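You operate a simulated robot arm through the tools that you are given. There is no shell and no other tool.

You run a simulated robot arm. Do the job below in one go: nothing can be reset, and whatever is moved stays where it is left.

TASK
Brush the rusty bar on the groove blocks bright, measure it and tag it.
Fine: it is the pink bar under its rust. Use the purple brush till no rust is left and put it back. Lay the bar in the caliper rests, lead the caliper slider lightly on and read the width: 15.5 MM or more gets the good tag on the groove pin, less the reject tag. Draw the slider back open last. Force and drop nothing. Set down upright: purple brush. What is to be rubbed or washed off counts as gone when no trace of it is left.

It is judged by the outcome, as a careful person would: the job done as asked, and still so three seconds after it is handed in. It fails if anything else is knocked over, pushed out of place, dropped, spilled or broken.

THE ROBOT
A 7-joint arm with a four-finger gripper, fixed in place. Base frame: the origin is on the floor under the middle of its stand, x ahead of it, y to its left, z up; the work surface is at about z = 0.85. Readings come in m, rad, newtons and seconds.
It reaches about 1.223 m from its shoulder. Its first joint turns from -1.204 to 3.002 rad. Payload 3.67 kg.
Tool frame: the origin (TCP) lies between the finger pads and is the grasp point; the fingertips stand 0.028 m ahead of it; z points along the fingers, y is the line along which they close. The gripper opens to 0.112 m; its body begins 0.073 m behind the TCP.
Orientation is that of the tool frame in the base frame, as a unit quaternion [w, x, y, z]. With the fingers straight down and closing along the base's y, the tool's x points along the base's -x, its y along +y and its z along -z.

THE INTERFACE
- The arm moves only by the tool step_arm. Its argument "moves" is a list of rows, each a list of 7 numbers: the opening, from 0 (shut) to 1 (fully open), then the shift along the tool's x, y, z in m, then the turn, a rotation vector about the tool's x, y, z in rad. In form: [[claw, tx, ty, tz, rx, ry, rz], ...]. A call has 1 to 20 rows; each row is the pose to reach, as a shift and turn from the pose commanded when the call began, along the tool's axes at that moment. A row lasts 0.2 s, in which the tool goes at most 0.05 m and 0.15 rad; a call with a longer step from one row to the next is refused whole, and so is a gripper value outside its range. Where a pose cannot be reached the arm comes as near as it can. A force on the tool above 90 N (or 10 N above the force at the start of the call, whichever is more), or a blocked arm, ends the call early, and 0.2 s more pass. Each finger travels about 0.1025 m/s and halts on what it meets, pressing with about 39 N; the grip force reading is that of the motor and also rises with nothing between the fingers. The clock runs only during rows and for 0.2 s after the last one: add rows that repeat a pose to give the fingers time. It gives the time, the measured TCP pose, the force on the tool (base axes), the opening and the grip force at its end, in the units of the frame above (readings bear some noise), with the torque about the TCP (base axes, N m) and any sound that the robot's microphone picked up.
- Cameras (640 x 400 px; columns grow to the right, rows downward): "scene" is fixed at [0.2178, -0.5012, 1.4501]; the picture's right is [-0.02, -1.00, 0.00], its down [-0.60, 0.01, -0.80] and it looks along [0.80, -0.01, -0.60] (base axes); focal length 308 px, centre (320, 200). "wrist" rides on the gripper at [0.06, -0.018, -0.104] in the tool frame; the picture's right is [0.29, 0.96, 0.00], its down [-0.80, 0.24, -0.55] and it looks along [-0.53, 0.16, 0.83] (tool axes); focal length 234 px, centre (320, 200). There is no depth. A picture from a camera that has moved, and an enlarged one, comes with that camera's place and axes in the base frame and with its lens.
- snapshot(camera): a new picture of that camera. It takes no simulated time.
- lift_body(by): slides the trunk up (or, below 0, down) by that many m; the arm rides with it, the base frame stays. It gives what a move gives, with no picture.
- close_up(camera, box): a new picture of the part [left, top, right, bottom] of that camera's present view, enlarged. It takes no simulated time.
- job_done(): hands the job in; it is judged then, once.

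Nothing tells you positions but the pictures and the camera data. Unless the task says otherwise, let go and move clear before handing in.

The tools are called after "Emit:" as name(argument=value, ...) on one line, values as JSON. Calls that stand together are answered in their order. step_arm: Moves the arm, as the interface text tells. Its arguments: {"type":"object","properties":{"moves":{"type":"array","items":{"type":"array","items":{"type":"number"}}}},"required":["moves"]} The other tools are called the same way: lift_body (by) moves the trunk up or down; snapshot (camera) takes a picture; close_up (camera, box) takes an enlarged picture of a part of a camera's view; job_done () hands the job in.

At the start:

```text
clock: 0.0
tcp_pos: [0.6054, -0.4166, 1.2635]
orientation: [0.001, 0.0, 1.0, 0.0]
contact_force: [0.0, -0.4, -0.3]
ft_torque: [0.0, 0.03, -0.03]
finger_gap: 0.1121
grip_force: 0.0
trunk travel left (down, up): [-0.7, 0.14]
```

scene: 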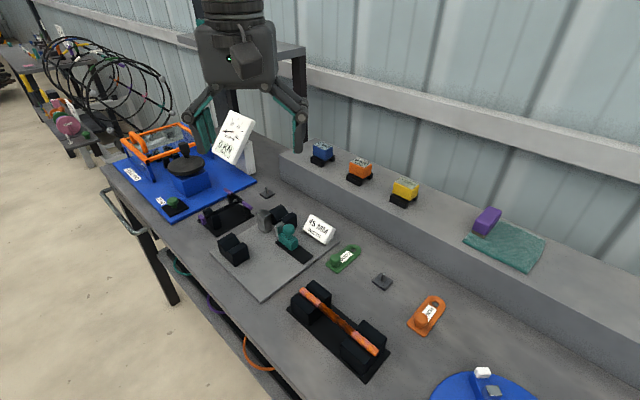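
wrist: 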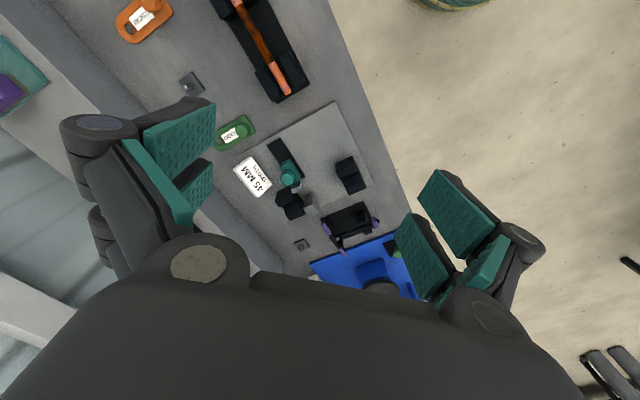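

The bench shows a rusty bar on black groove blocks, a caliper station with a teal slider, tags (green and orange), brushes on the back shelf and a purple item on a teal cloth. I'll look closer before moving anything.

Emit:
close_up(camera="scene", box=[180, 170, 400, 308])

Emit:
close_up(camera="scene", box=[270, 260, 462, 380])

Emit:
close_up(camera="scene", box=[290, 120, 560, 290])

Emit:
close_up(camera="scene", box=[100, 100, 300, 225])

Emit:
close_up(camera="wrist", box=[100, 0, 420, 300])

```text
2.90 times, centred on (290, 239) of scene
camera zoom: at [0.2178, -0.5012, 1.4501], right [-0.02, -1.0, 0.0], down [-0.6, 0.01, -0.8], along [0.8, -0.01, -0.6], focal length 892 px, centre (407, 87)
```

zoom: 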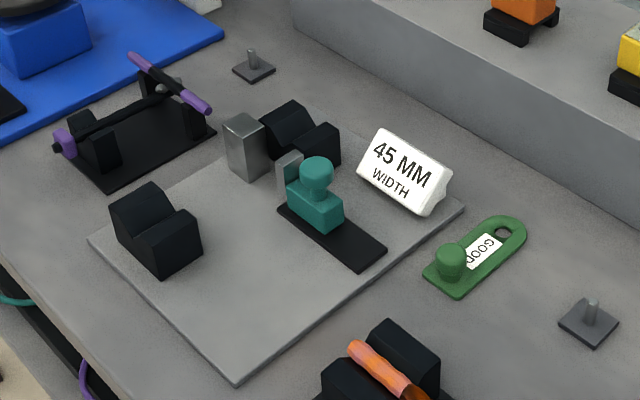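

```text
3.33 times, centred on (366, 320) of scene
camera zoom: at [0.2178, -0.5012, 1.4501], right [-0.02, -1.0, 0.0], down [-0.6, 0.01, -0.8], along [0.8, -0.01, -0.6], focal length 1026 px, centre (167, -200)
```

zoom: 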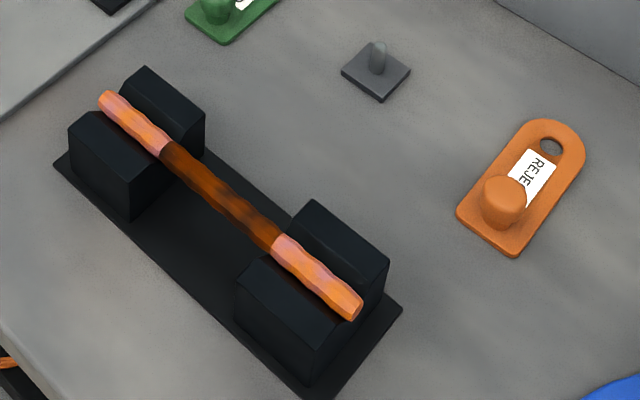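

```text
2.35 times, centred on (425, 205) of scene
camera zoom: at [0.2178, -0.5012, 1.4501], right [-0.02, -1.0, 0.0], down [-0.6, 0.01, -0.8], along [0.8, -0.01, -0.6], focal length 724 px, centre (73, 188)
```

zoom: 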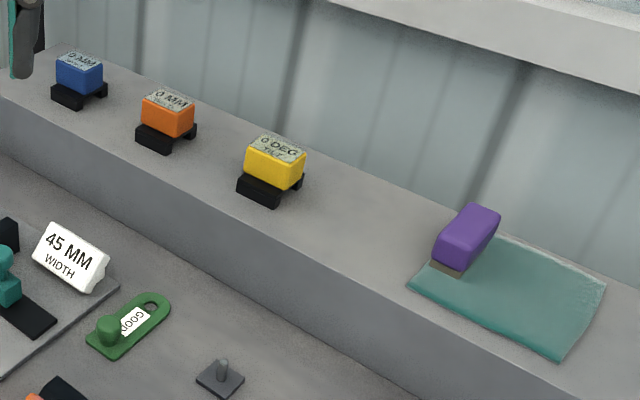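

```text
3.20 times, centred on (200, 162) of scene
camera zoom: at [0.2178, -0.5012, 1.4501], right [-0.02, -1.0, 0.0], down [-0.6, 0.01, -0.8], along [0.8, -0.01, -0.6], focal length 985 px, centre (704, 320)
```

zoom: 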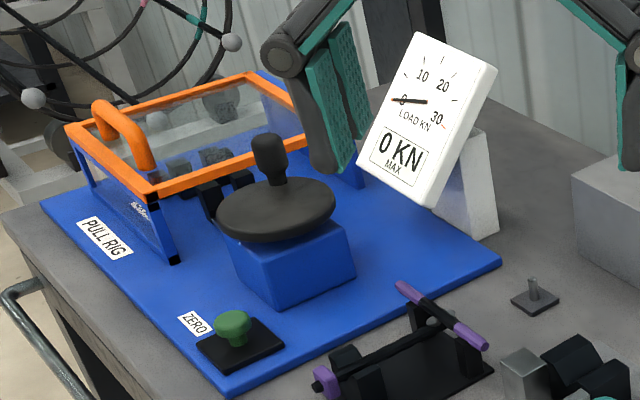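

```text
1.33 times, centred on (260, 150) of wrist
camera zoom: at [0.5453, -0.4314, 1.3692], right [-0.29, 0.96, 0.0], down [0.8, 0.24, 0.55], along [0.53, 0.16, -0.83], focal length 312 px, centre (400, 267)
```

zoom: 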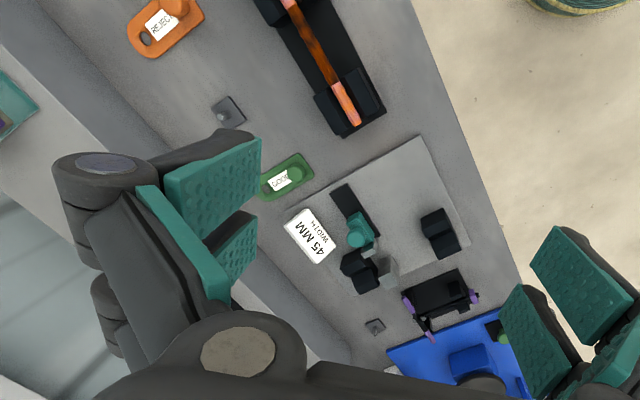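

I see the bar on the groove blocks with pink ends and a rusty middle, the purple brush on a teal mat on the shelf, and a tag pin beside the groove blocks. A second pin stands by the pull rig. Next I'll move the wrist camera to look from above at the bar.

Emit:
step_arm(moves=[[1, 0.016, -0.04, 0.02, 0, 0, 0], [1, 0.03, -0.08, 0.04, 0, 0, 0], [1, 0.048, -0.12, 0.065, 0, 0, 0], [1, 0.048, -0.12, 0.1, 0, 0, 0], [1, 0.048, -0.12, 0.14, 0, 0, 0], [1, 0.048, -0.12, 0.14, 0, 0, 0]])

Emit:
snapshot(camera="wrist")

Emit:
snapshot(camera="scene")

```text
refused: row 3 steps farther than a row can; nothing moved
```

```text
taken
camera wrist: at [0.5453, -0.4314, 1.3692], right [-0.29, 0.96, 0.0], down [0.8, 0.24, 0.55], along [0.53, 0.16, -0.83], focal length 234 px, centre (320, 200)
```

wrist: 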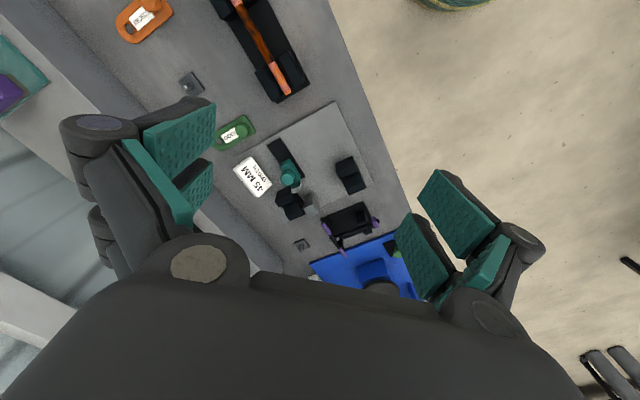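

```text
taken
```

scene: 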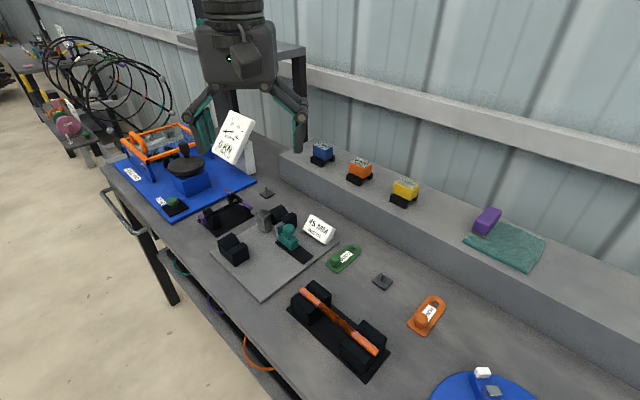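

The view matches my estimate: the bench runs diagonally, with the bar parallel to it. The last call was refused because one step was too long, so I'll repeat it with smaller steps.

Emit:
step_arm(moves=[[1, 0.012, -0.03, 0.03, 0, 0, 0], [1, 0.024, -0.06, 0.06, 0, 0, 0], [1, 0.036, -0.09, 0.09, 0, 0, 0], [1, 0.048, -0.12, 0.12, 0, 0, 0], [1, 0.048, -0.12, 0.14, 0, 0, 0], [1, 0.048, -0.12, 0.14, 0, 0, 0]])

Emit:
snapshot(camera="wrist")

Emit:
snapshot(camera="scene")

```text
clock: 1.4
tcp_pos: [0.5546, -0.5343, 1.1233]
orientation: [0.001, -0.001, 1.0, 0.001]
contact_force: [0.0, -0.6, 0.4]
ft_torque: [0.02, -0.04, -0.01]
finger_gap: 0.112
grip_force: 0.1
trunk travel left (down, up): [-0.7, 0.14]
```

```text
taken
camera wrist: at [0.4959, -0.5516, 1.2281], right [-0.29, 0.96, 0.0], down [0.8, 0.24, 0.56], along [0.53, 0.16, -0.83], focal length 234 px, centre (320, 200)
```

wrist: 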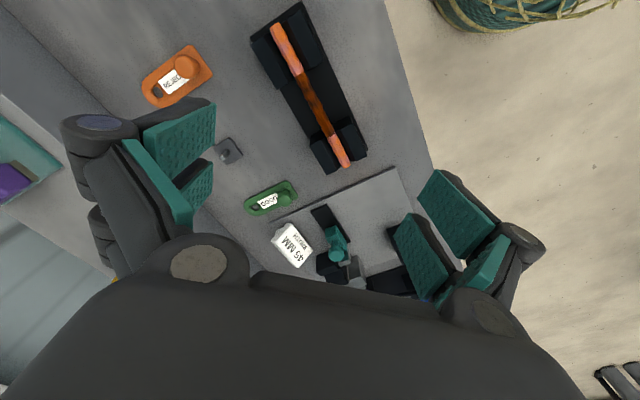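

```text
taken
```

scene: 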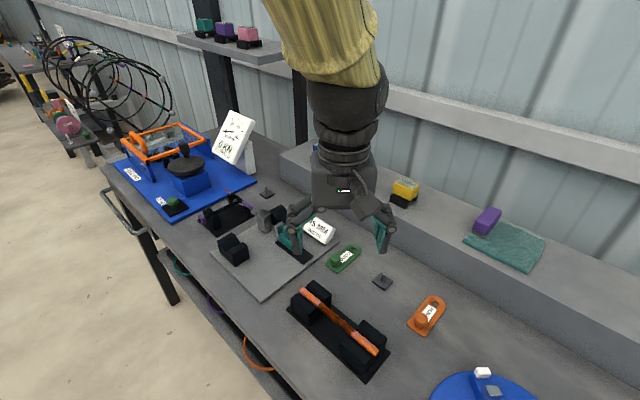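

Triangulating both views puts the bar's ends at about (0.629,-0.468) and (0.494,-0.605), at a height of about 0.904. Next I'll go over to the brush on the shelf and look at it.

Emit:
step_arm(moves=[[1, -0.016, -0.033, -0.02, 0, 0, 0], [1, -0.032, -0.066, -0.04, 0, 0, 0], [1, -0.048, -0.1, -0.06, 0, 0, 0], [1, -0.064, -0.135, -0.08, 0, 0, 0], [1, -0.08, -0.175, -0.08, 0, 0, 0], [1, -0.1, -0.21, -0.08, 0, 0, 0], [1, -0.115, -0.25, -0.08, 0, 0, 0], [1, -0.13, -0.29, -0.08, 0, 0, 0], [1, -0.13, -0.29, -0.08, 0, 0, 0]])

Emit:
snapshot(camera="wrist")

Emit:
snapshot(camera="scene")

```text
clock: 3.4
tcp_pos: [0.6873, -0.83, 1.2044]
orientation: [-0.001, 0.001, 1.0, 0.002]
contact_force: [0.0, 0.3, 0.2]
ft_torque: [0.0, -0.09, 0.02]
finger_gap: 0.1122
grip_force: 0.1
trunk travel left (down, up): [-0.7, 0.14]
```

```text
taken
camera wrist: at [0.6264, -0.8464, 1.3091], right [-0.29, 0.96, 0.0], down [0.8, 0.24, 0.56], along [0.53, 0.16, -0.83], focal length 234 px, centre (320, 200)
```

wrist: 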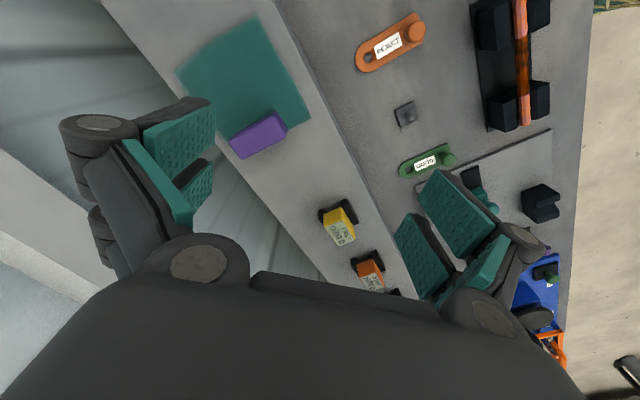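

```text
taken
```

scene: 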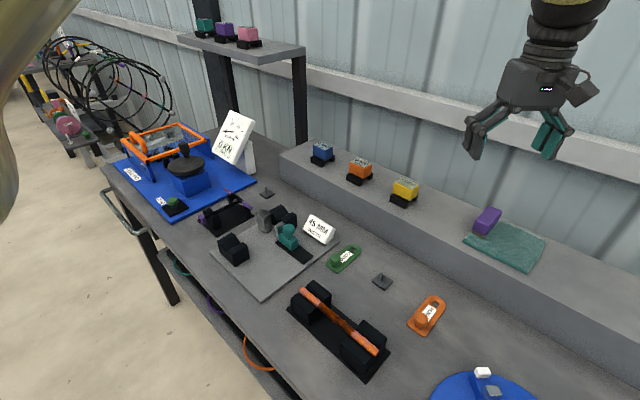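

The brush sits on the shelf at the edge of the teal mat. I'll zoom in on it from both cameras to get its size and heading.

Emit:
close_up(camera="wrist", box=[170, 60, 330, 180])

Emit:
close_up(camera="scene", box=[440, 190, 560, 280])

Emit:
close_up(camera="wrist", box=[340, 0, 580, 200])

```text
3.33 times, centred on (250, 120) of wrist
camera zoom: at [0.6264, -0.8464, 1.3091], right [-0.29, 0.96, 0.0], down [0.8, 0.24, 0.56], along [0.53, 0.16, -0.83], focal length 781 px, centre (553, 467)
```

zoom: 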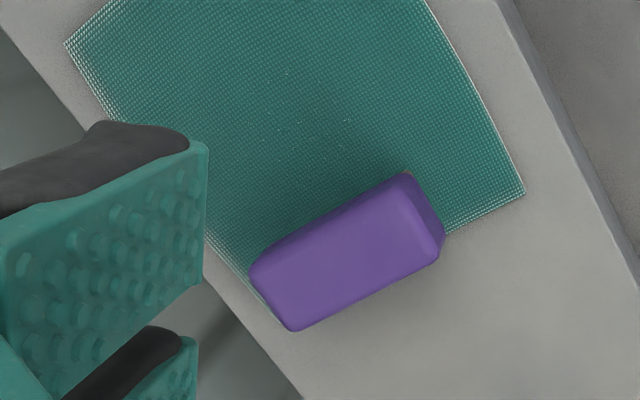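

```text
4.44 times, centred on (500, 235) of scene
camera zoom: at [0.2178, -0.5012, 1.4501], right [-0.02, -1.0, 0.0], down [-0.6, 0.01, -0.8], along [0.8, -0.01, -0.6], focal length 1368 px, centre (-480, 44)
```

zoom: 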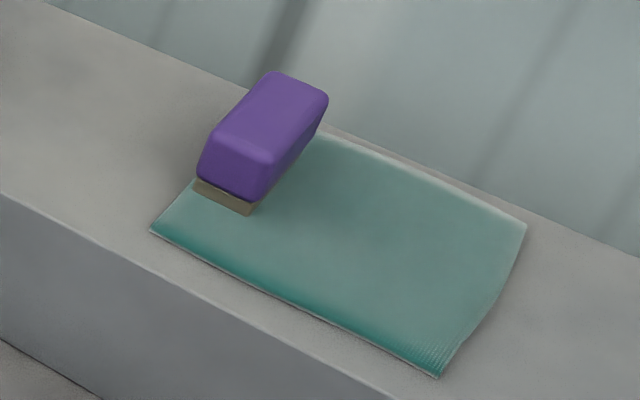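

```text
2.00 times, centred on (460, 100) of wrist
camera zoom: at [0.6264, -0.8464, 1.3091], right [-0.29, 0.96, 0.0], down [0.8, 0.24, 0.56], along [0.53, 0.16, -0.83], focal length 468 px, centre (40, 400)
```

zoom: 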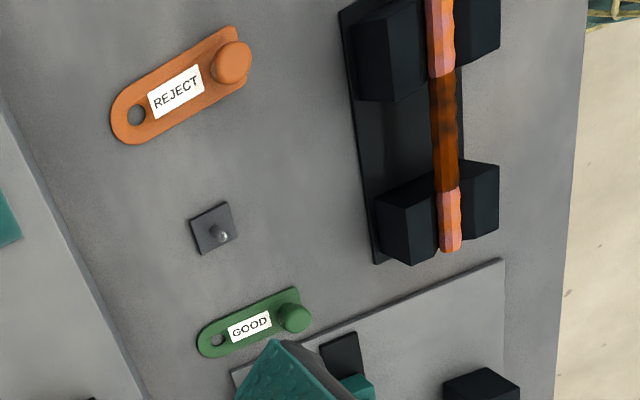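

The brush body measures about 73 x 27 mm and is about 46 mm tall. It is centred near (0.750,-0.897) with its top at z≈1.0, and its long side points away from the bench front. I'll turn the gripper 45° so the fingers close across the short side, and hover above it.

Emit:
step_arm(moves=[[1, -0.01, -0.01, 0.012, 0, 0, 0.13], [1, -0.02, -0.022, 0.025, 0, 0, 0.26], [1, -0.032, -0.034, 0.037, 0, 0, 0.39], [1, -0.043, -0.046, 0.05, 0, 0, 0.52], [1, -0.053, -0.056, 0.06, 0, 0, 0.65], [1, -0.063, -0.067, 0.07, 0, 0, 0.785], [1, -0.063, -0.067, 0.08, 0, 0, 0.785], [1, -0.063, -0.067, 0.08, 0, 0, 0.785]])

Emit:
snapshot(camera="wrist")

Emit:
snapshot(camera="scene")

```text
clock: 5.2
tcp_pos: [0.7511, -0.892, 1.1258]
orientation: [-0.001, 0.383, 0.924, 0.0]
contact_force: [0.8, 0.2, -1.2]
ft_torque: [0.05, 0.04, 0.01]
finger_gap: 0.112
grip_force: 0.0
trunk travel left (down, up): [-0.7, 0.14]
```

```text
taken
camera wrist: at [0.6964, -0.8608, 1.2304], right [0.47, 0.88, 0.0], down [0.73, -0.39, 0.55], along [0.49, -0.26, -0.83], focal length 234 px, centre (320, 200)
```

wrist: 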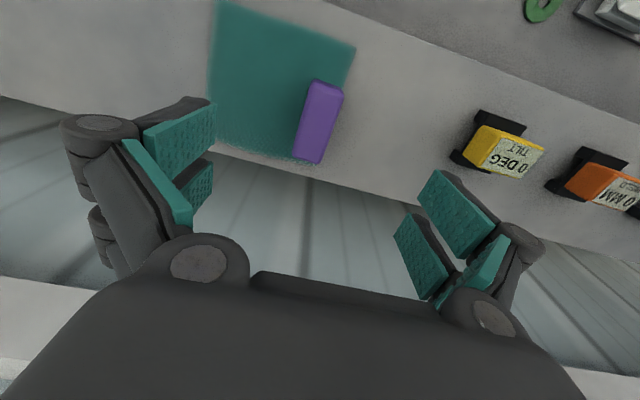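

```text
taken
```

scene: 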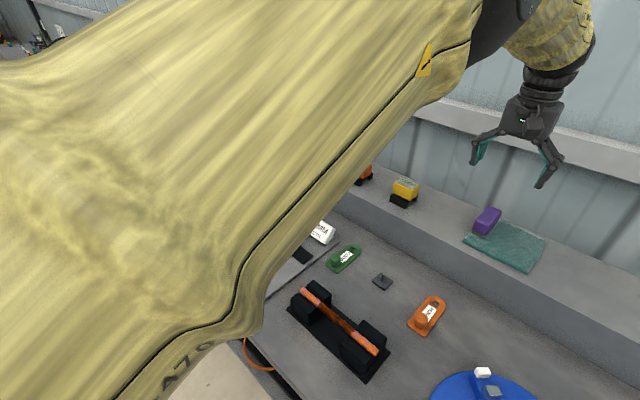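

The gripper is turned and hovering about 12 cm above the brush, clear of the wall rail. I'll take a zoomed view to refine the brush's position and heading.

Emit:
close_up(camera="wrist", box=[260, 60, 380, 180])

Emit:
close_up(camera="scene", box=[430, 80, 590, 260])

```text
3.33 times, centred on (320, 120) of wrist
camera zoom: at [0.6964, -0.8608, 1.2304], right [0.47, 0.88, 0.0], down [0.73, -0.39, 0.55], along [0.49, -0.26, -0.83], focal length 781 px, centre (320, 467)
```

zoom: 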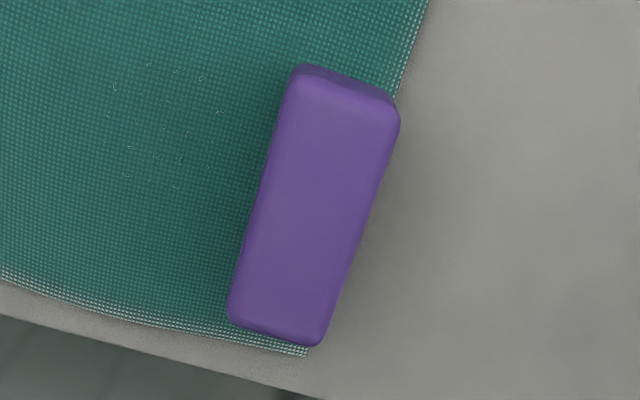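

```text
2.22 times, centred on (510, 170) of scene
camera zoom: at [0.2178, -0.5012, 1.4501], right [-0.02, -1.0, 0.0], down [-0.6, 0.01, -0.8], along [0.8, -0.01, -0.6], focal length 684 px, centre (-102, 267)
```

zoom: 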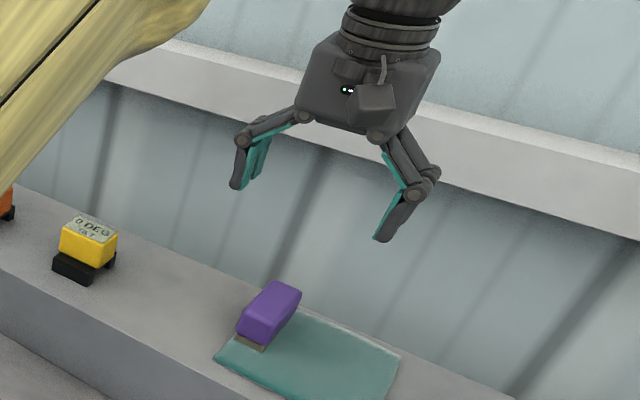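

The brush centre refines to (0.754,-0.8945), aligned with the tool. I'll descend over it with the fingers open and stop with the fingertips about 1 cm above the shelf.

Emit:
step_arm(moves=[[1, -0.002, 0, 0.04, 0, 0, 0], [1, -0.004, 0, 0.08, 0, 0, 0], [1, -0.004, 0, 0.11, 0, 0, 0], [1, -0.004, 0, 0.125, 0, 0, 0], [1, -0.004, 0, 0.132, 0, 0, 0], [1, -0.004, 0, 0.132, 0, 0, 0]])

Emit:
snapshot(camera="wrist")

Emit:
close_up(camera="scene", box=[430, 130, 590, 260])

```text
clock: 6.6
tcp_pos: [0.7542, -0.8969, 0.9944]
orientation: [0.0, 0.382, 0.924, 0.0]
contact_force: [-0.4, 0.1, 0.2]
ft_torque: [-0.05, -0.01, 0.04]
finger_gap: 0.112
grip_force: 0.1
trunk travel left (down, up): [-0.7, 0.14]
```

```text
taken
camera wrist: at [0.6987, -0.8661, 1.0983], right [0.47, 0.88, 0.0], down [0.73, -0.4, 0.55], along [0.49, -0.26, -0.83], focal length 234 px, centre (320, 200)
```

wrist: 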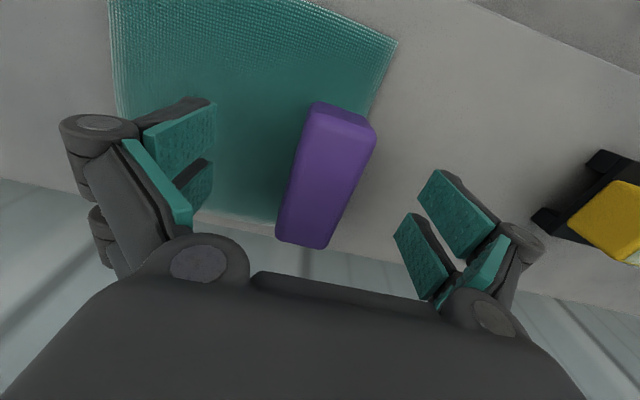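

```text
3.08 times, centred on (510, 195) of scene
camera zoom: at [0.2178, -0.5012, 1.4501], right [-0.02, -1.0, 0.0], down [-0.6, 0.01, -0.8], along [0.8, -0.01, -0.6], focal length 947 px, centre (-265, 215)
```

zoom: 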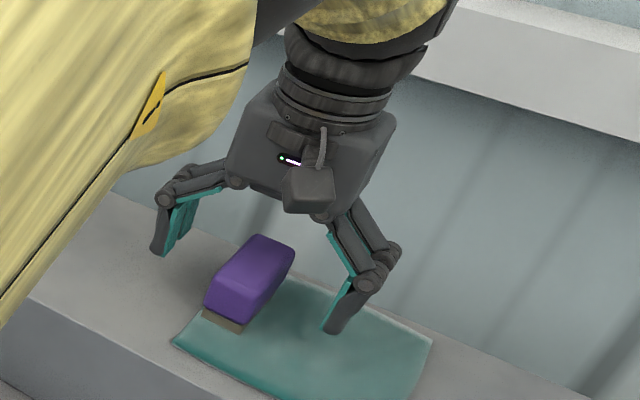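

The fingers straddle the brush evenly, so I'll close on it now and hold the pose while they grip.

Emit:
step_arm(moves=[[0.7, 0, 0, 0, 0, 0, 0], [0.4, 0, 0, 0, 0, 0, 0], [0.2, 0, 0, 0, 0, 0, 0], [0, 0, 0, 0, 0, 0, 0], [0, 0, 0, 0, 0, 0, 0], [0, 0, 0, 0, 0, 0, 0]])

Emit:
snapshot(camera="wrist")

Emit:
close_up(camera="scene", box=[430, 130, 590, 260])

```text
clock: 8.0
tcp_pos: [0.7559, -0.8926, 0.9973]
orientation: [0.003, 0.382, 0.924, 0.0]
contact_force: [8.4, 2.1, 29.9]
ft_torque: [0.33, 0.01, -0.02]
finger_gap: 0.0336
grip_force: 39.1
trunk travel left (down, up): [-0.7, 0.14]
```

```text
taken
camera wrist: at [0.6991, -0.8606, 1.1018], right [0.47, 0.88, 0.0], down [0.73, -0.39, 0.56], along [0.49, -0.26, -0.83], focal length 234 px, centre (320, 200)
```

wrist: 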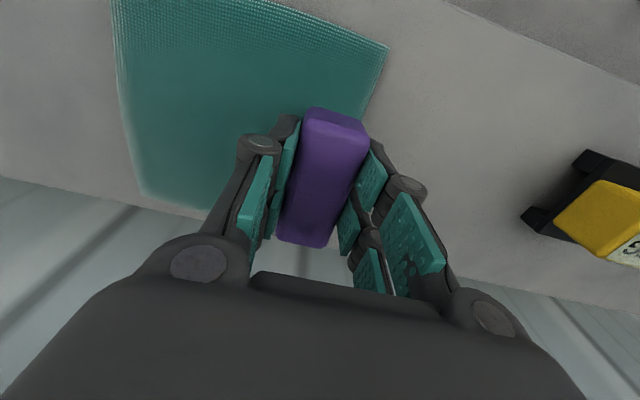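

```text
3.08 times, centred on (510, 195) of scene
camera zoom: at [0.2178, -0.5012, 1.4501], right [-0.02, -1.0, 0.0], down [-0.6, 0.01, -0.8], along [0.8, -0.01, -0.6], focal length 947 px, centre (-265, 215)
```

zoom: 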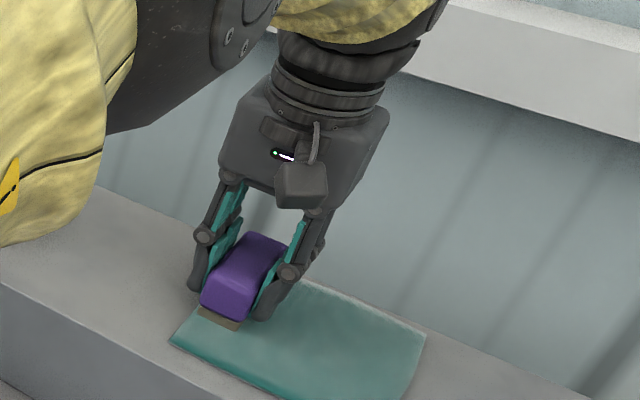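

The brush is gripped (gap 34 mm), but there is about 30 N of upward force, so the fingertips seem to be pressing on the shelf. I'll lift gently to relieve it and check the grip.

Emit:
step_arm(moves=[[0, 0, 0, -0.004, 0, 0, 0], [0, 0, 0, -0.008, 0, 0, 0], [0, 0, 0, -0.014, 0, 0, 0], [0, 0, 0, -0.025, 0, 0, 0], [0, 0, 0, -0.04, 0, 0, 0], [0, 0, 0, -0.06, 0, 0, 0], [0, 0, 0, -0.06, 0, 0, 0]])

Emit:
snapshot(camera="wrist")

Emit:
close_up(camera="scene", box=[430, 100, 590, 260])

```text
clock: 9.6
tcp_pos: [0.7545, -0.8946, 1.0533]
orientation: [0.0, 0.382, 0.924, 0.0]
contact_force: [-0.4, 0.2, -1.0]
ft_torque: [0.02, 0.02, 0.04]
finger_gap: 0.0332
grip_force: 38.5
trunk travel left (down, up): [-0.7, 0.14]
```

```text
taken
camera wrist: at [0.6988, -0.8627, 1.1587], right [0.47, 0.88, 0.0], down [0.73, -0.39, 0.55], along [0.49, -0.26, -0.83], focal length 234 px, centre (320, 200)
```

wrist: 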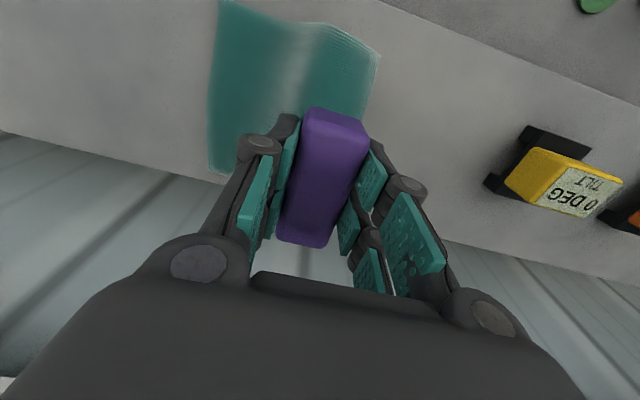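

```text
2.50 times, centred on (510, 180) of scene
camera zoom: at [0.2178, -0.5012, 1.4501], right [-0.02, -1.0, 0.0], down [-0.6, 0.01, -0.8], along [0.8, -0.01, -0.6], focal length 769 px, centre (-155, 250)
```

zoom: 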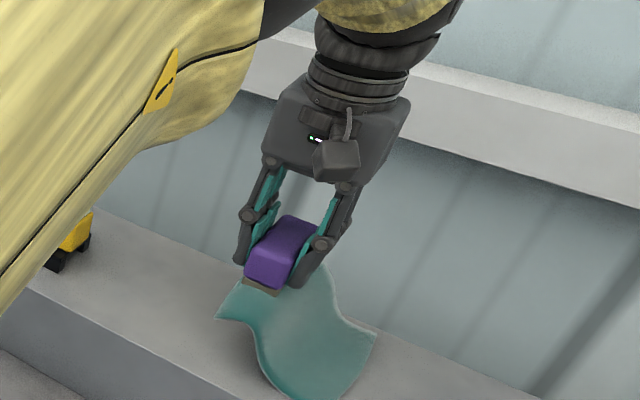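

The cloth mat came up pinched with the brush, so I must not carry it off. I'll lower it straight back down and release, then regrip higher up on the brush.

Emit:
step_arm(moves=[[0, 0, 0, 0.02, 0, 0, 0], [0, 0, 0, 0.035, 0, 0, 0], [0, 0, 0, 0.045, 0, 0, 0], [0, 0, 0, 0.05, 0, 0, 0], [0, 0, 0, 0.053, 0, 0, 0], [0, 0, 0, 0.055, 0, 0, 0]])

Emit:
snapshot(camera="wrist")

Emit:
close_up(camera="scene", box=[430, 130, 590, 260])

```text
clock: 11.0
tcp_pos: [0.7526, -0.8948, 0.9974]
orientation: [0.0, 0.383, 0.924, 0.0]
contact_force: [-0.3, -2.0, 3.3]
ft_torque: [-0.18, -0.03, -0.04]
finger_gap: 0.0336
grip_force: 39.0
trunk travel left (down, up): [-0.7, 0.14]
```

```text
taken
camera wrist: at [0.6971, -0.8642, 1.1024], right [0.47, 0.88, 0.0], down [0.73, -0.39, 0.55], along [0.49, -0.26, -0.83], focal length 234 px, centre (320, 200)
```

wrist: 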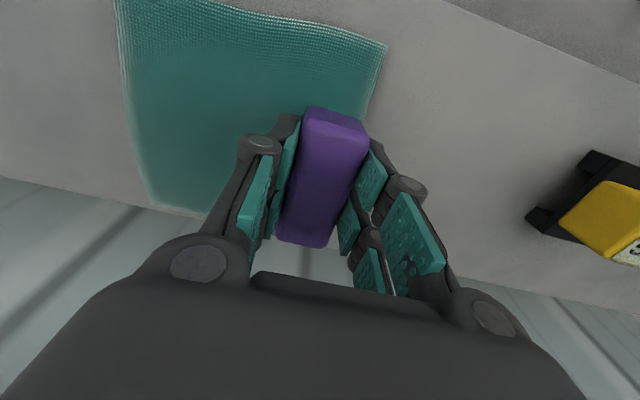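

```text
3.08 times, centred on (510, 195) of scene
camera zoom: at [0.2178, -0.5012, 1.4501], right [-0.02, -1.0, 0.0], down [-0.6, 0.01, -0.8], along [0.8, -0.01, -0.6], focal length 947 px, centre (-265, 215)
```

zoom: 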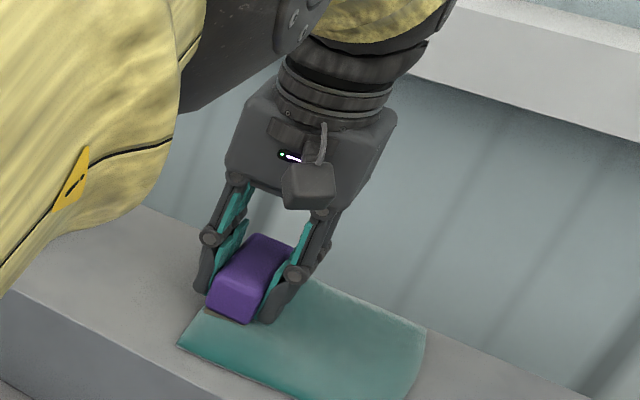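

The brush and cloth are back down with only about 3 N of contact. I'll open the fingers gradually and inspect.

Emit:
step_arm(moves=[[0.33, 0, 0, 0, 0, 0, 0], [0.4, 0, 0, 0, 0, 0, 0], [0.55, 0, 0, 0, 0, 0, 0], [0.75, 0, 0, 0, 0, 0, 0], [1, 0, 0, 0, 0, 0, 0], [1, 0, 0, 0, 0, 0, 0]])

Emit:
snapshot(camera="wrist")

Emit:
close_up(camera="scene", box=[430, 130, 590, 260])

```text
clock: 12.4
tcp_pos: [0.7528, -0.8966, 0.9966]
orientation: [-0.001, 0.383, 0.924, 0.001]
contact_force: [-1.0, 0.6, -0.1]
ft_torque: [0.01, -0.01, 0.0]
finger_gap: 0.1119
grip_force: 0.0
trunk travel left (down, up): [-0.7, 0.14]
```

```text
taken
camera wrist: at [0.6977, -0.8657, 1.1008], right [0.47, 0.88, 0.0], down [0.73, -0.4, 0.55], along [0.49, -0.26, -0.83], focal length 234 px, centre (320, 200)
```

wrist: 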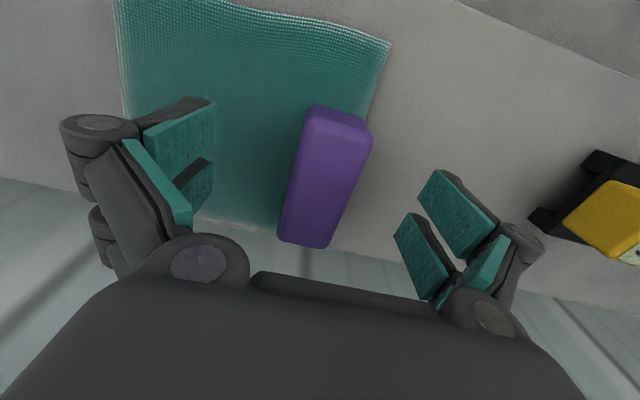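

```text
3.08 times, centred on (510, 195) of scene
camera zoom: at [0.2178, -0.5012, 1.4501], right [-0.02, -1.0, 0.0], down [-0.6, 0.01, -0.8], along [0.8, -0.01, -0.6], focal length 947 px, centre (-265, 215)
```

zoom: 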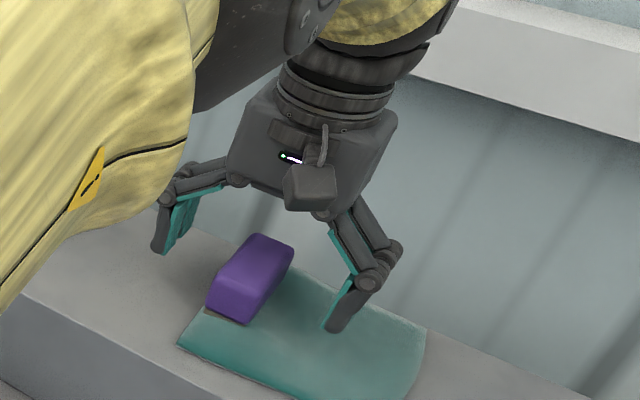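

The brush is free again and the cloth lies nearly as before. I'll raise the gripper 12 mm and regrip so the fingertips stay well clear of the cloth.

Emit:
step_arm(moves=[[1, 0, 0, -0.012, 0, 0, 0], [0.7, 0, 0, -0.012, 0, 0, 0], [0.4, 0, 0, -0.012, 0, 0, 0], [0.2, 0, 0, -0.012, 0, 0, 0], [0, 0, 0, -0.012, 0, 0, 0], [0, 0, 0, -0.012, 0, 0, 0], [0, 0, 0, -0.012, 0, 0, 0]])

Emit:
snapshot(camera="wrist")

Emit:
close_up(camera="scene", box=[430, 130, 590, 260])

```text
clock: 14.0
tcp_pos: [0.7528, -0.8942, 1.0099]
orientation: [0.0, 0.383, 0.924, 0.0]
contact_force: [-0.2, 3.0, 8.7]
ft_torque: [0.24, -0.15, 0.01]
finger_gap: 0.0334
grip_force: 39.0
trunk travel left (down, up): [-0.7, 0.14]
```

```text
taken
camera wrist: at [0.6976, -0.863, 1.1144], right [0.47, 0.88, 0.0], down [0.73, -0.39, 0.55], along [0.49, -0.26, -0.83], focal length 234 px, centre (320, 200)
```

wrist: 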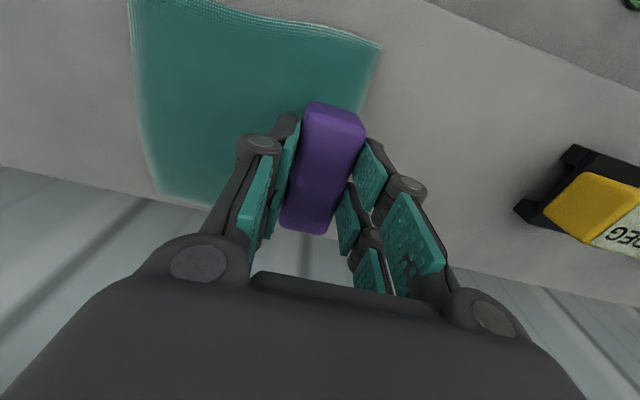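

```text
3.08 times, centred on (510, 195) of scene
camera zoom: at [0.2178, -0.5012, 1.4501], right [-0.02, -1.0, 0.0], down [-0.6, 0.01, -0.8], along [0.8, -0.01, -0.6], focal length 947 px, centre (-265, 215)
```

zoom: 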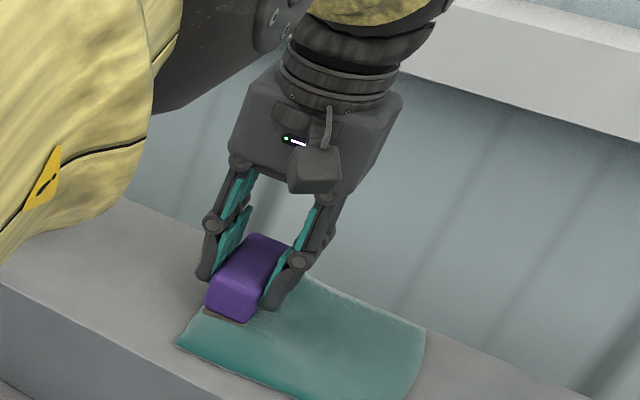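

The grip is higher now, with the fingertips off the cloth. I'll lift 3 cm slowly and check whether the cloth follows.

Emit:
step_arm(moves=[[0, 0, 0, -0.005, 0, 0, 0], [0, 0, 0, -0.012, 0, 0, 0], [0, 0, 0, -0.02, 0, 0, 0], [0, 0, 0, -0.03, 0, 0, 0], [0, 0, 0, -0.03, 0, 0, 0]])

Emit:
snapshot(camera="wrist")

Emit:
close_up(camera="scene", box=[430, 130, 590, 260])

```text
clock: 15.2
tcp_pos: [0.7547, -0.8959, 1.0378]
orientation: [0.0, 0.383, 0.924, 0.001]
contact_force: [0.2, -0.1, -1.0]
ft_torque: [0.0, 0.01, 0.01]
finger_gap: 0.0334
grip_force: 38.9
trunk travel left (down, up): [-0.7, 0.14]
```

```text
taken
camera wrist: at [0.6989, -0.8655, 1.1433], right [0.47, 0.88, 0.0], down [0.73, -0.39, 0.55], along [0.49, -0.26, -0.83], focal length 234 px, centre (320, 200)
```

wrist: 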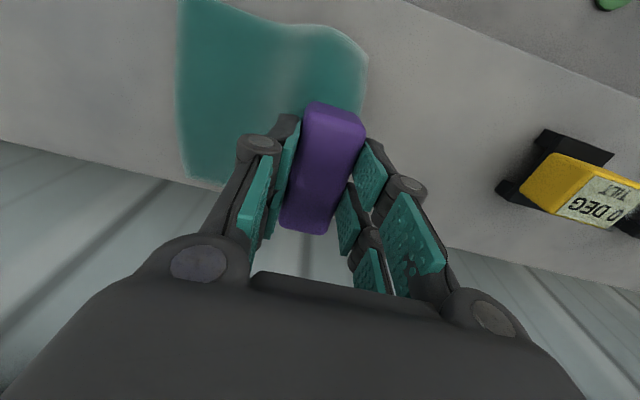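

```text
3.08 times, centred on (510, 195) of scene
camera zoom: at [0.2178, -0.5012, 1.4501], right [-0.02, -1.0, 0.0], down [-0.6, 0.01, -0.8], along [0.8, -0.01, -0.6], focal length 947 px, centre (-265, 215)
```

zoom: 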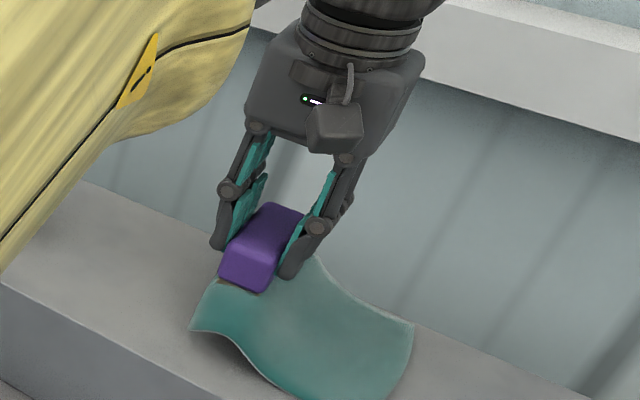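

The cloth is still coming up with the brush even with the higher grip. I'll zoom in to see where it is caught before doing anything more.

Emit:
close_up(camera="scene", box=[475, 175, 545, 235])

Emit:
close_up(camera="wrist", box=[170, 20, 400, 240])

```text
6.67 times, centred on (510, 205) of scene
camera zoom: at [0.2178, -0.5012, 1.4501], right [-0.02, -1.0, 0.0], down [-0.6, 0.01, -0.8], along [0.8, -0.01, -0.6], focal length 2052 px, centre (-947, 167)
```

zoom: 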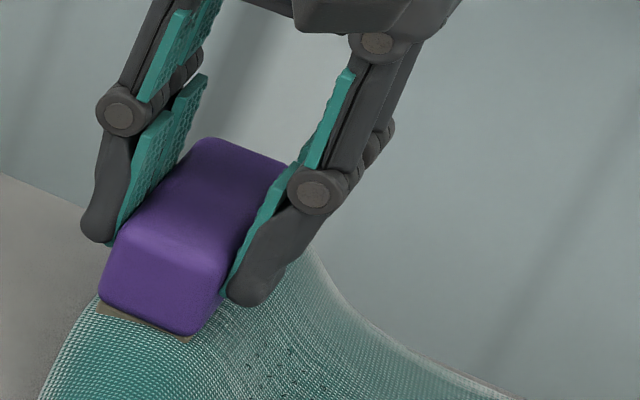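

```text
1.82 times, centred on (285, 130) of wrist
camera zoom: at [0.6989, -0.8655, 1.1433], right [0.47, 0.88, 0.0], down [0.73, -0.39, 0.55], along [0.49, -0.26, -0.83], focal length 426 px, centre (384, 327)
```

zoom: 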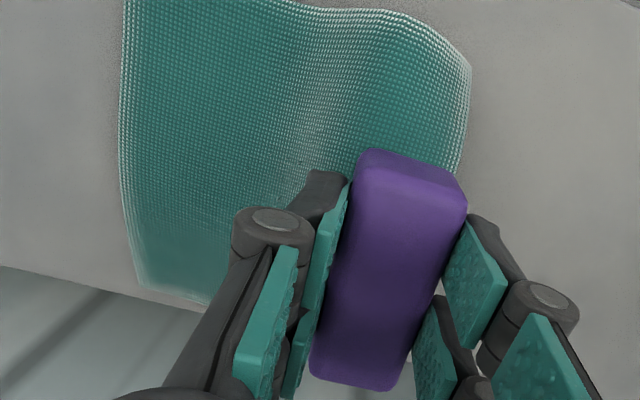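

The cloth seems to cling under the brush's bottom rather than between the finger pads and brush. I'll set it back down exactly where it was, release, and rise to inspect.

Emit:
step_arm(moves=[[0, 0, 0, 0.01, 0, 0, 0], [0, 0, 0, 0.018, 0, 0, 0], [0, 0, 0, 0.024, 0, 0, 0], [0, 0, 0, 0.028, 0, 0, 0], [0, 0, 0, 0.028, 0, 0, 0]])

Emit:
close_up(camera="scene", box=[465, 175, 545, 245])

```text
clock: 16.4
tcp_pos: [0.7533, -0.8952, 1.0096]
orientation: [0.0, 0.383, 0.924, 0.0]
contact_force: [-0.5, 0.1, -1.5]
ft_torque: [0.02, 0.0, 0.04]
finger_gap: 0.0336
grip_force: 38.4
trunk travel left (down, up): [-0.7, 0.14]
```

```text
5.71 times, centred on (505, 210) of scene
camera zoom: at [0.2178, -0.5012, 1.4501], right [-0.02, -1.0, 0.0], down [-0.6, 0.01, -0.8], along [0.8, -0.01, -0.6], focal length 1759 px, centre (-737, 143)
```

zoom: 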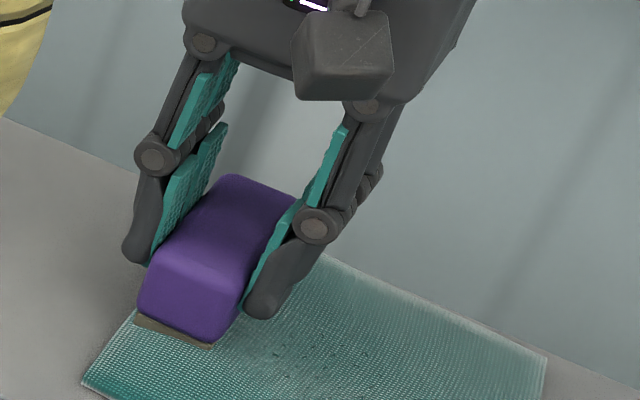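

It's back on the shelf with no residual force. I'll open and rise straight up to view the cloth and brush.

Emit:
step_arm(moves=[[0.33, 0, 0, 0, 0, 0, 0], [0.4, 0, 0, 0, 0, 0, 0], [0.6, 0, 0, 0, 0, 0, 0], [0.8, 0, 0, 0, 0, 0, 0], [1, 0, 0, 0, 0, 0, 0], [1, 0, 0, -0.03, 0, 0, 0], [1, 0, 0, -0.07, 0, 0, 0], [1, 0, 0, -0.1, 0, 0, 0], [1, 0, 0, -0.1, 0, 0, 0]])

Emit:
close_up(camera="wrist", box=[200, 0, 400, 180])

Emit:
close_up(camera="scene", box=[455, 190, 555, 280])

```text
clock: 18.4
tcp_pos: [0.7532, -0.8908, 1.1133]
orientation: [0.0, 0.382, 0.924, -0.001]
contact_force: [-0.1, 0.3, 0.9]
ft_torque: [0.01, 0.03, 0.0]
finger_gap: 0.112
grip_force: 0.0
trunk travel left (down, up): [-0.7, 0.14]
```

```text
2.22 times, centred on (300, 90) of wrist
camera zoom: at [0.6971, -0.8596, 1.2181], right [0.47, 0.88, 0.0], down [0.73, -0.39, 0.55], along [0.49, -0.26, -0.83], focal length 520 px, centre (364, 444)
```

zoom: 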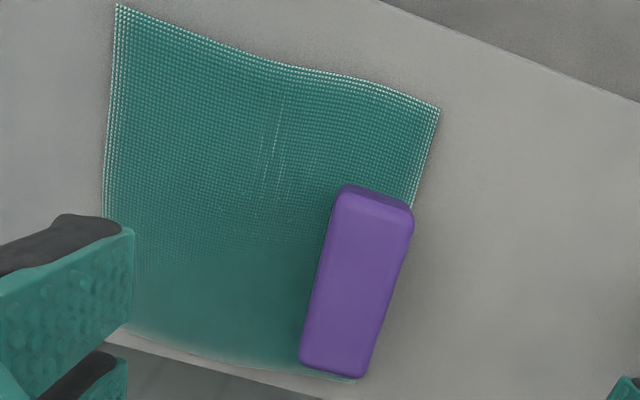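

```text
4.44 times, centred on (505, 235) of scene
camera zoom: at [0.2178, -0.5012, 1.4501], right [-0.02, -1.0, 0.0], down [-0.6, 0.01, -0.8], along [0.8, -0.01, -0.6], focal length 1368 px, centre (-502, 44)
```

zoom: 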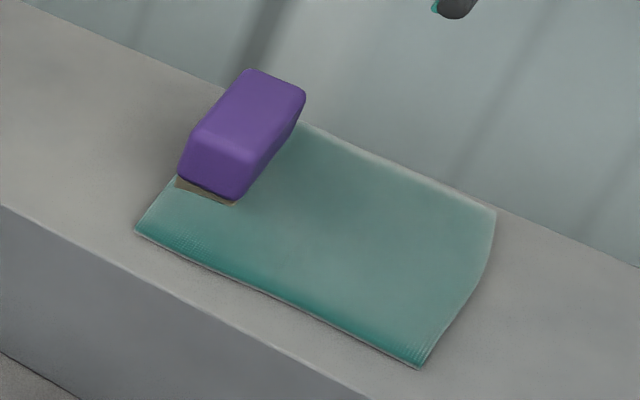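

The brush sits wholly on the cloth right at its edge, and the cloth shifted only a few millimetres. I'll try again with just the top of the brush gripped, lift only about 1 cm, and check the cloth.

Emit:
step_arm(moves=[[1, 0, 0, 0.04, 0, 0, 0], [1, 0, 0, 0.075, 0, 0, 0], [0.6, 0, 0, 0.093, 0, 0, 0], [0.45, 0, 0, 0.0935, 0, 0, 0], [0.35, 0, 0, 0.0935, 0, 0, 0], [0.2, 0, 0, 0.0935, 0, 0, 0], [0, 0, 0, 0.0935, 0, 0, 0], [0, 0, 0, 0.0935, 0, 0, 0]])

Emit:
close_up(camera="scene", box=[465, 175, 545, 245])

```text
clock: 20.2
tcp_pos: [0.7537, -0.8913, 1.0217]
orientation: [0.002, 0.383, 0.924, -0.002]
contact_force: [0.4, -0.9, -0.6]
ft_torque: [0.05, 0.09, -0.01]
finger_gap: 0.0332
grip_force: 39.3
trunk travel left (down, up): [-0.7, 0.14]
```

```text
5.71 times, centred on (505, 210) of scene
camera zoom: at [0.2178, -0.5012, 1.4501], right [-0.02, -1.0, 0.0], down [-0.6, 0.01, -0.8], along [0.8, -0.01, -0.6], focal length 1759 px, centre (-737, 143)
```

zoom: 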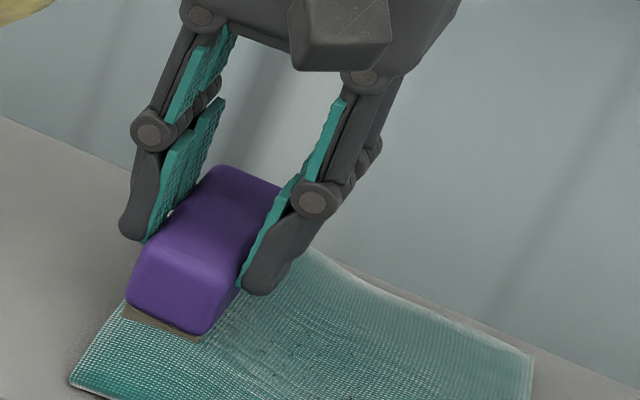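

Gripped near the top with no vertical force. I'll lift a little and look at whether the cloth separates.

Emit:
step_arm(moves=[[0, 0, 0, -0.005, 0, 0, 0], [0, 0, 0, -0.01, 0, 0, 0], [0, 0, 0, -0.015, 0, 0, 0], [0, 0, 0, -0.015, 0, 0, 0]])

Emit:
close_up(camera="scene", box=[465, 175, 545, 245])

Emit:
close_up(camera="wrist", box=[170, 20, 400, 240])

```text
clock: 21.2
tcp_pos: [0.7544, -0.8999, 1.0295]
orientation: [-0.001, 0.383, 0.924, 0.002]
contact_force: [-0.7, 0.1, -0.3]
ft_torque: [-0.04, -0.01, 0.01]
finger_gap: 0.0334
grip_force: 39.2
trunk travel left (down, up): [-0.7, 0.14]
```

```text
5.71 times, centred on (505, 210) of scene
camera zoom: at [0.2178, -0.5012, 1.4501], right [-0.02, -1.0, 0.0], down [-0.6, 0.01, -0.8], along [0.8, -0.01, -0.6], focal length 1759 px, centre (-737, 143)
```

zoom: 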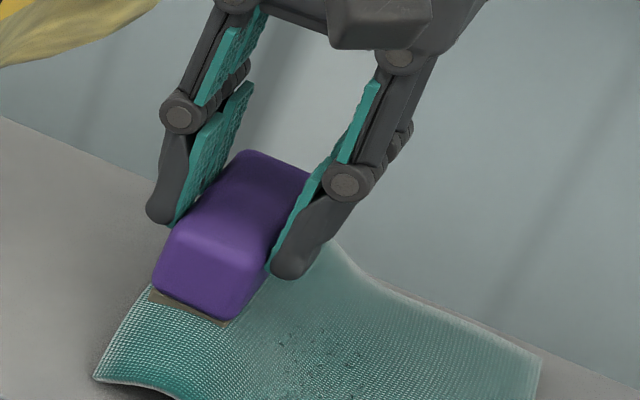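

```text
1.82 times, centred on (285, 130) of wrist
camera zoom: at [0.6982, -0.8689, 1.1354], right [0.47, 0.88, 0.0], down [0.73, -0.4, 0.55], along [0.49, -0.26, -0.83], focal length 426 px, centre (384, 327)
```

zoom: 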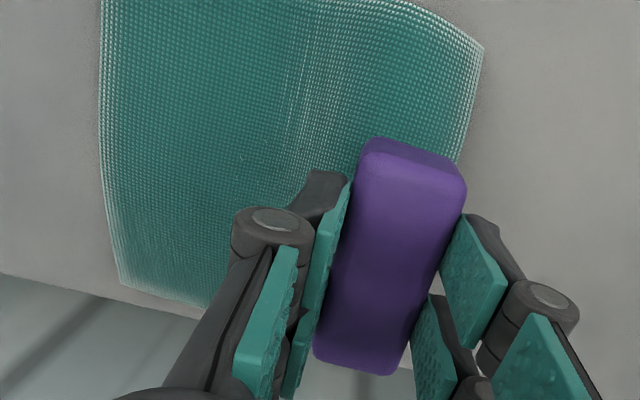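

The cloth still follows, so I'll put the brush back and release. My next idea is to slide the brush sideways off the cloth onto the bare shelf with closed fingers, and pick it up there.

Emit:
step_arm(moves=[[0, 0, 0, 0.006, 0, 0, 0], [0, 0, 0, 0.011, 0, 0, 0], [0, 0, 0, 0.015, 0, 0, 0], [0, 0, 0, 0.018, 0, 0, 0], [0, 0, 0, 0.018, 0, 0, 0]])

Emit:
close_up(camera="scene", box=[455, 175, 555, 265])

```text
clock: 22.4
tcp_pos: [0.7544, -0.8931, 1.0161]
orientation: [0.001, 0.383, 0.924, 0.0]
contact_force: [0.3, -1.5, 1.5]
ft_torque: [-0.04, 0.08, 0.02]
finger_gap: 0.0331
grip_force: 39.0
trunk travel left (down, up): [-0.7, 0.14]
```

```text
4.44 times, centred on (505, 220) of scene
camera zoom: at [0.2178, -0.5012, 1.4501], right [-0.02, -1.0, 0.0], down [-0.6, 0.01, -0.8], along [0.8, -0.01, -0.6], focal length 1368 px, centre (-502, 111)
```

zoom: 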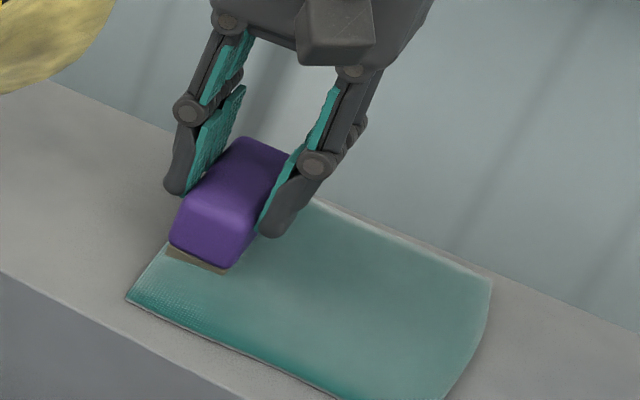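

It's down again with little force. I'll release, rise, shift over the cloth side of the brush, and close the fingers up high.

Emit:
step_arm(moves=[[0.33, 0, 0, 0, 0, 0, 0], [0.4, 0, 0, 0, 0, 0, 0], [0.6, 0, 0, 0, 0, 0, 0], [0.9, 0, 0, 0, 0, 0, 0], [1, 0, 0, -0.02, 0, 0, 0], [1, 0, 0, -0.06, 0, 0, 0], [0.7, 0, -0.03, -0.07, 0, 0, 0], [0.3, 0, -0.06, -0.07, 0, 0, 0], [0, 0, -0.065, -0.07, 0, 0, 0], [0, 0, -0.065, -0.07, 0, 0, 0], [0, 0, -0.065, -0.07, 0, 0, 0]])

Emit:
snapshot(camera="wrist")

Emit:
close_up(camera="scene", box=[455, 145, 575, 265])

```text
clock: 24.8
tcp_pos: [0.7076, -0.9441, 1.0811]
orientation: [-0.001, 0.382, 0.924, 0.002]
contact_force: [-0.6, -0.1, -0.1]
ft_torque: [0.0, -0.01, 0.02]
finger_gap: 0.0
grip_force: 35.6
trunk travel left (down, up): [-0.7, 0.14]
```

```text
taken
camera wrist: at [0.6523, -0.9141, 1.1857], right [0.47, 0.88, 0.0], down [0.73, -0.4, 0.55], along [0.49, -0.26, -0.83], focal length 234 px, centre (320, 200)
```

wrist: 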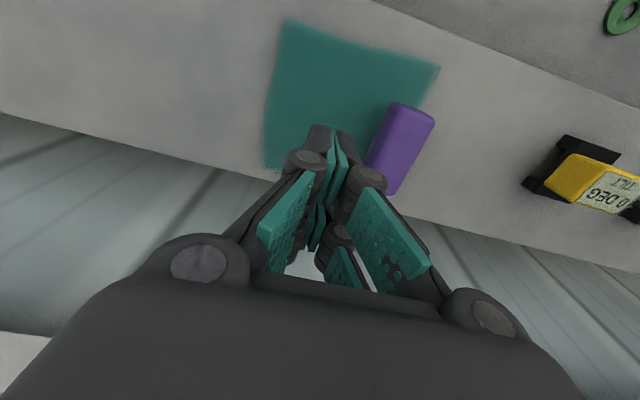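

```text
3.33 times, centred on (515, 205) of scene
camera zoom: at [0.2178, -0.5012, 1.4501], right [-0.02, -1.0, 0.0], down [-0.6, 0.01, -0.8], along [0.8, -0.01, -0.6], focal length 1026 px, centre (-330, 183)
```

zoom: 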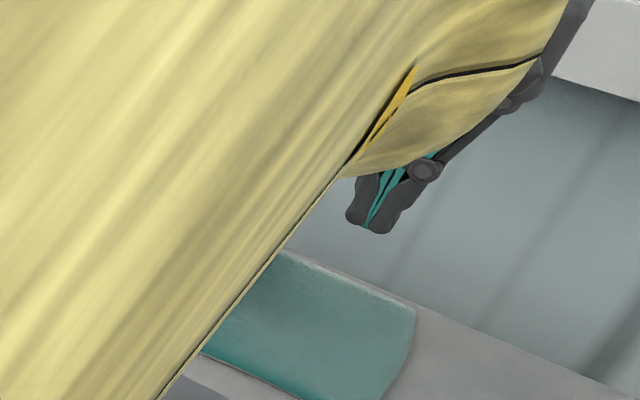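

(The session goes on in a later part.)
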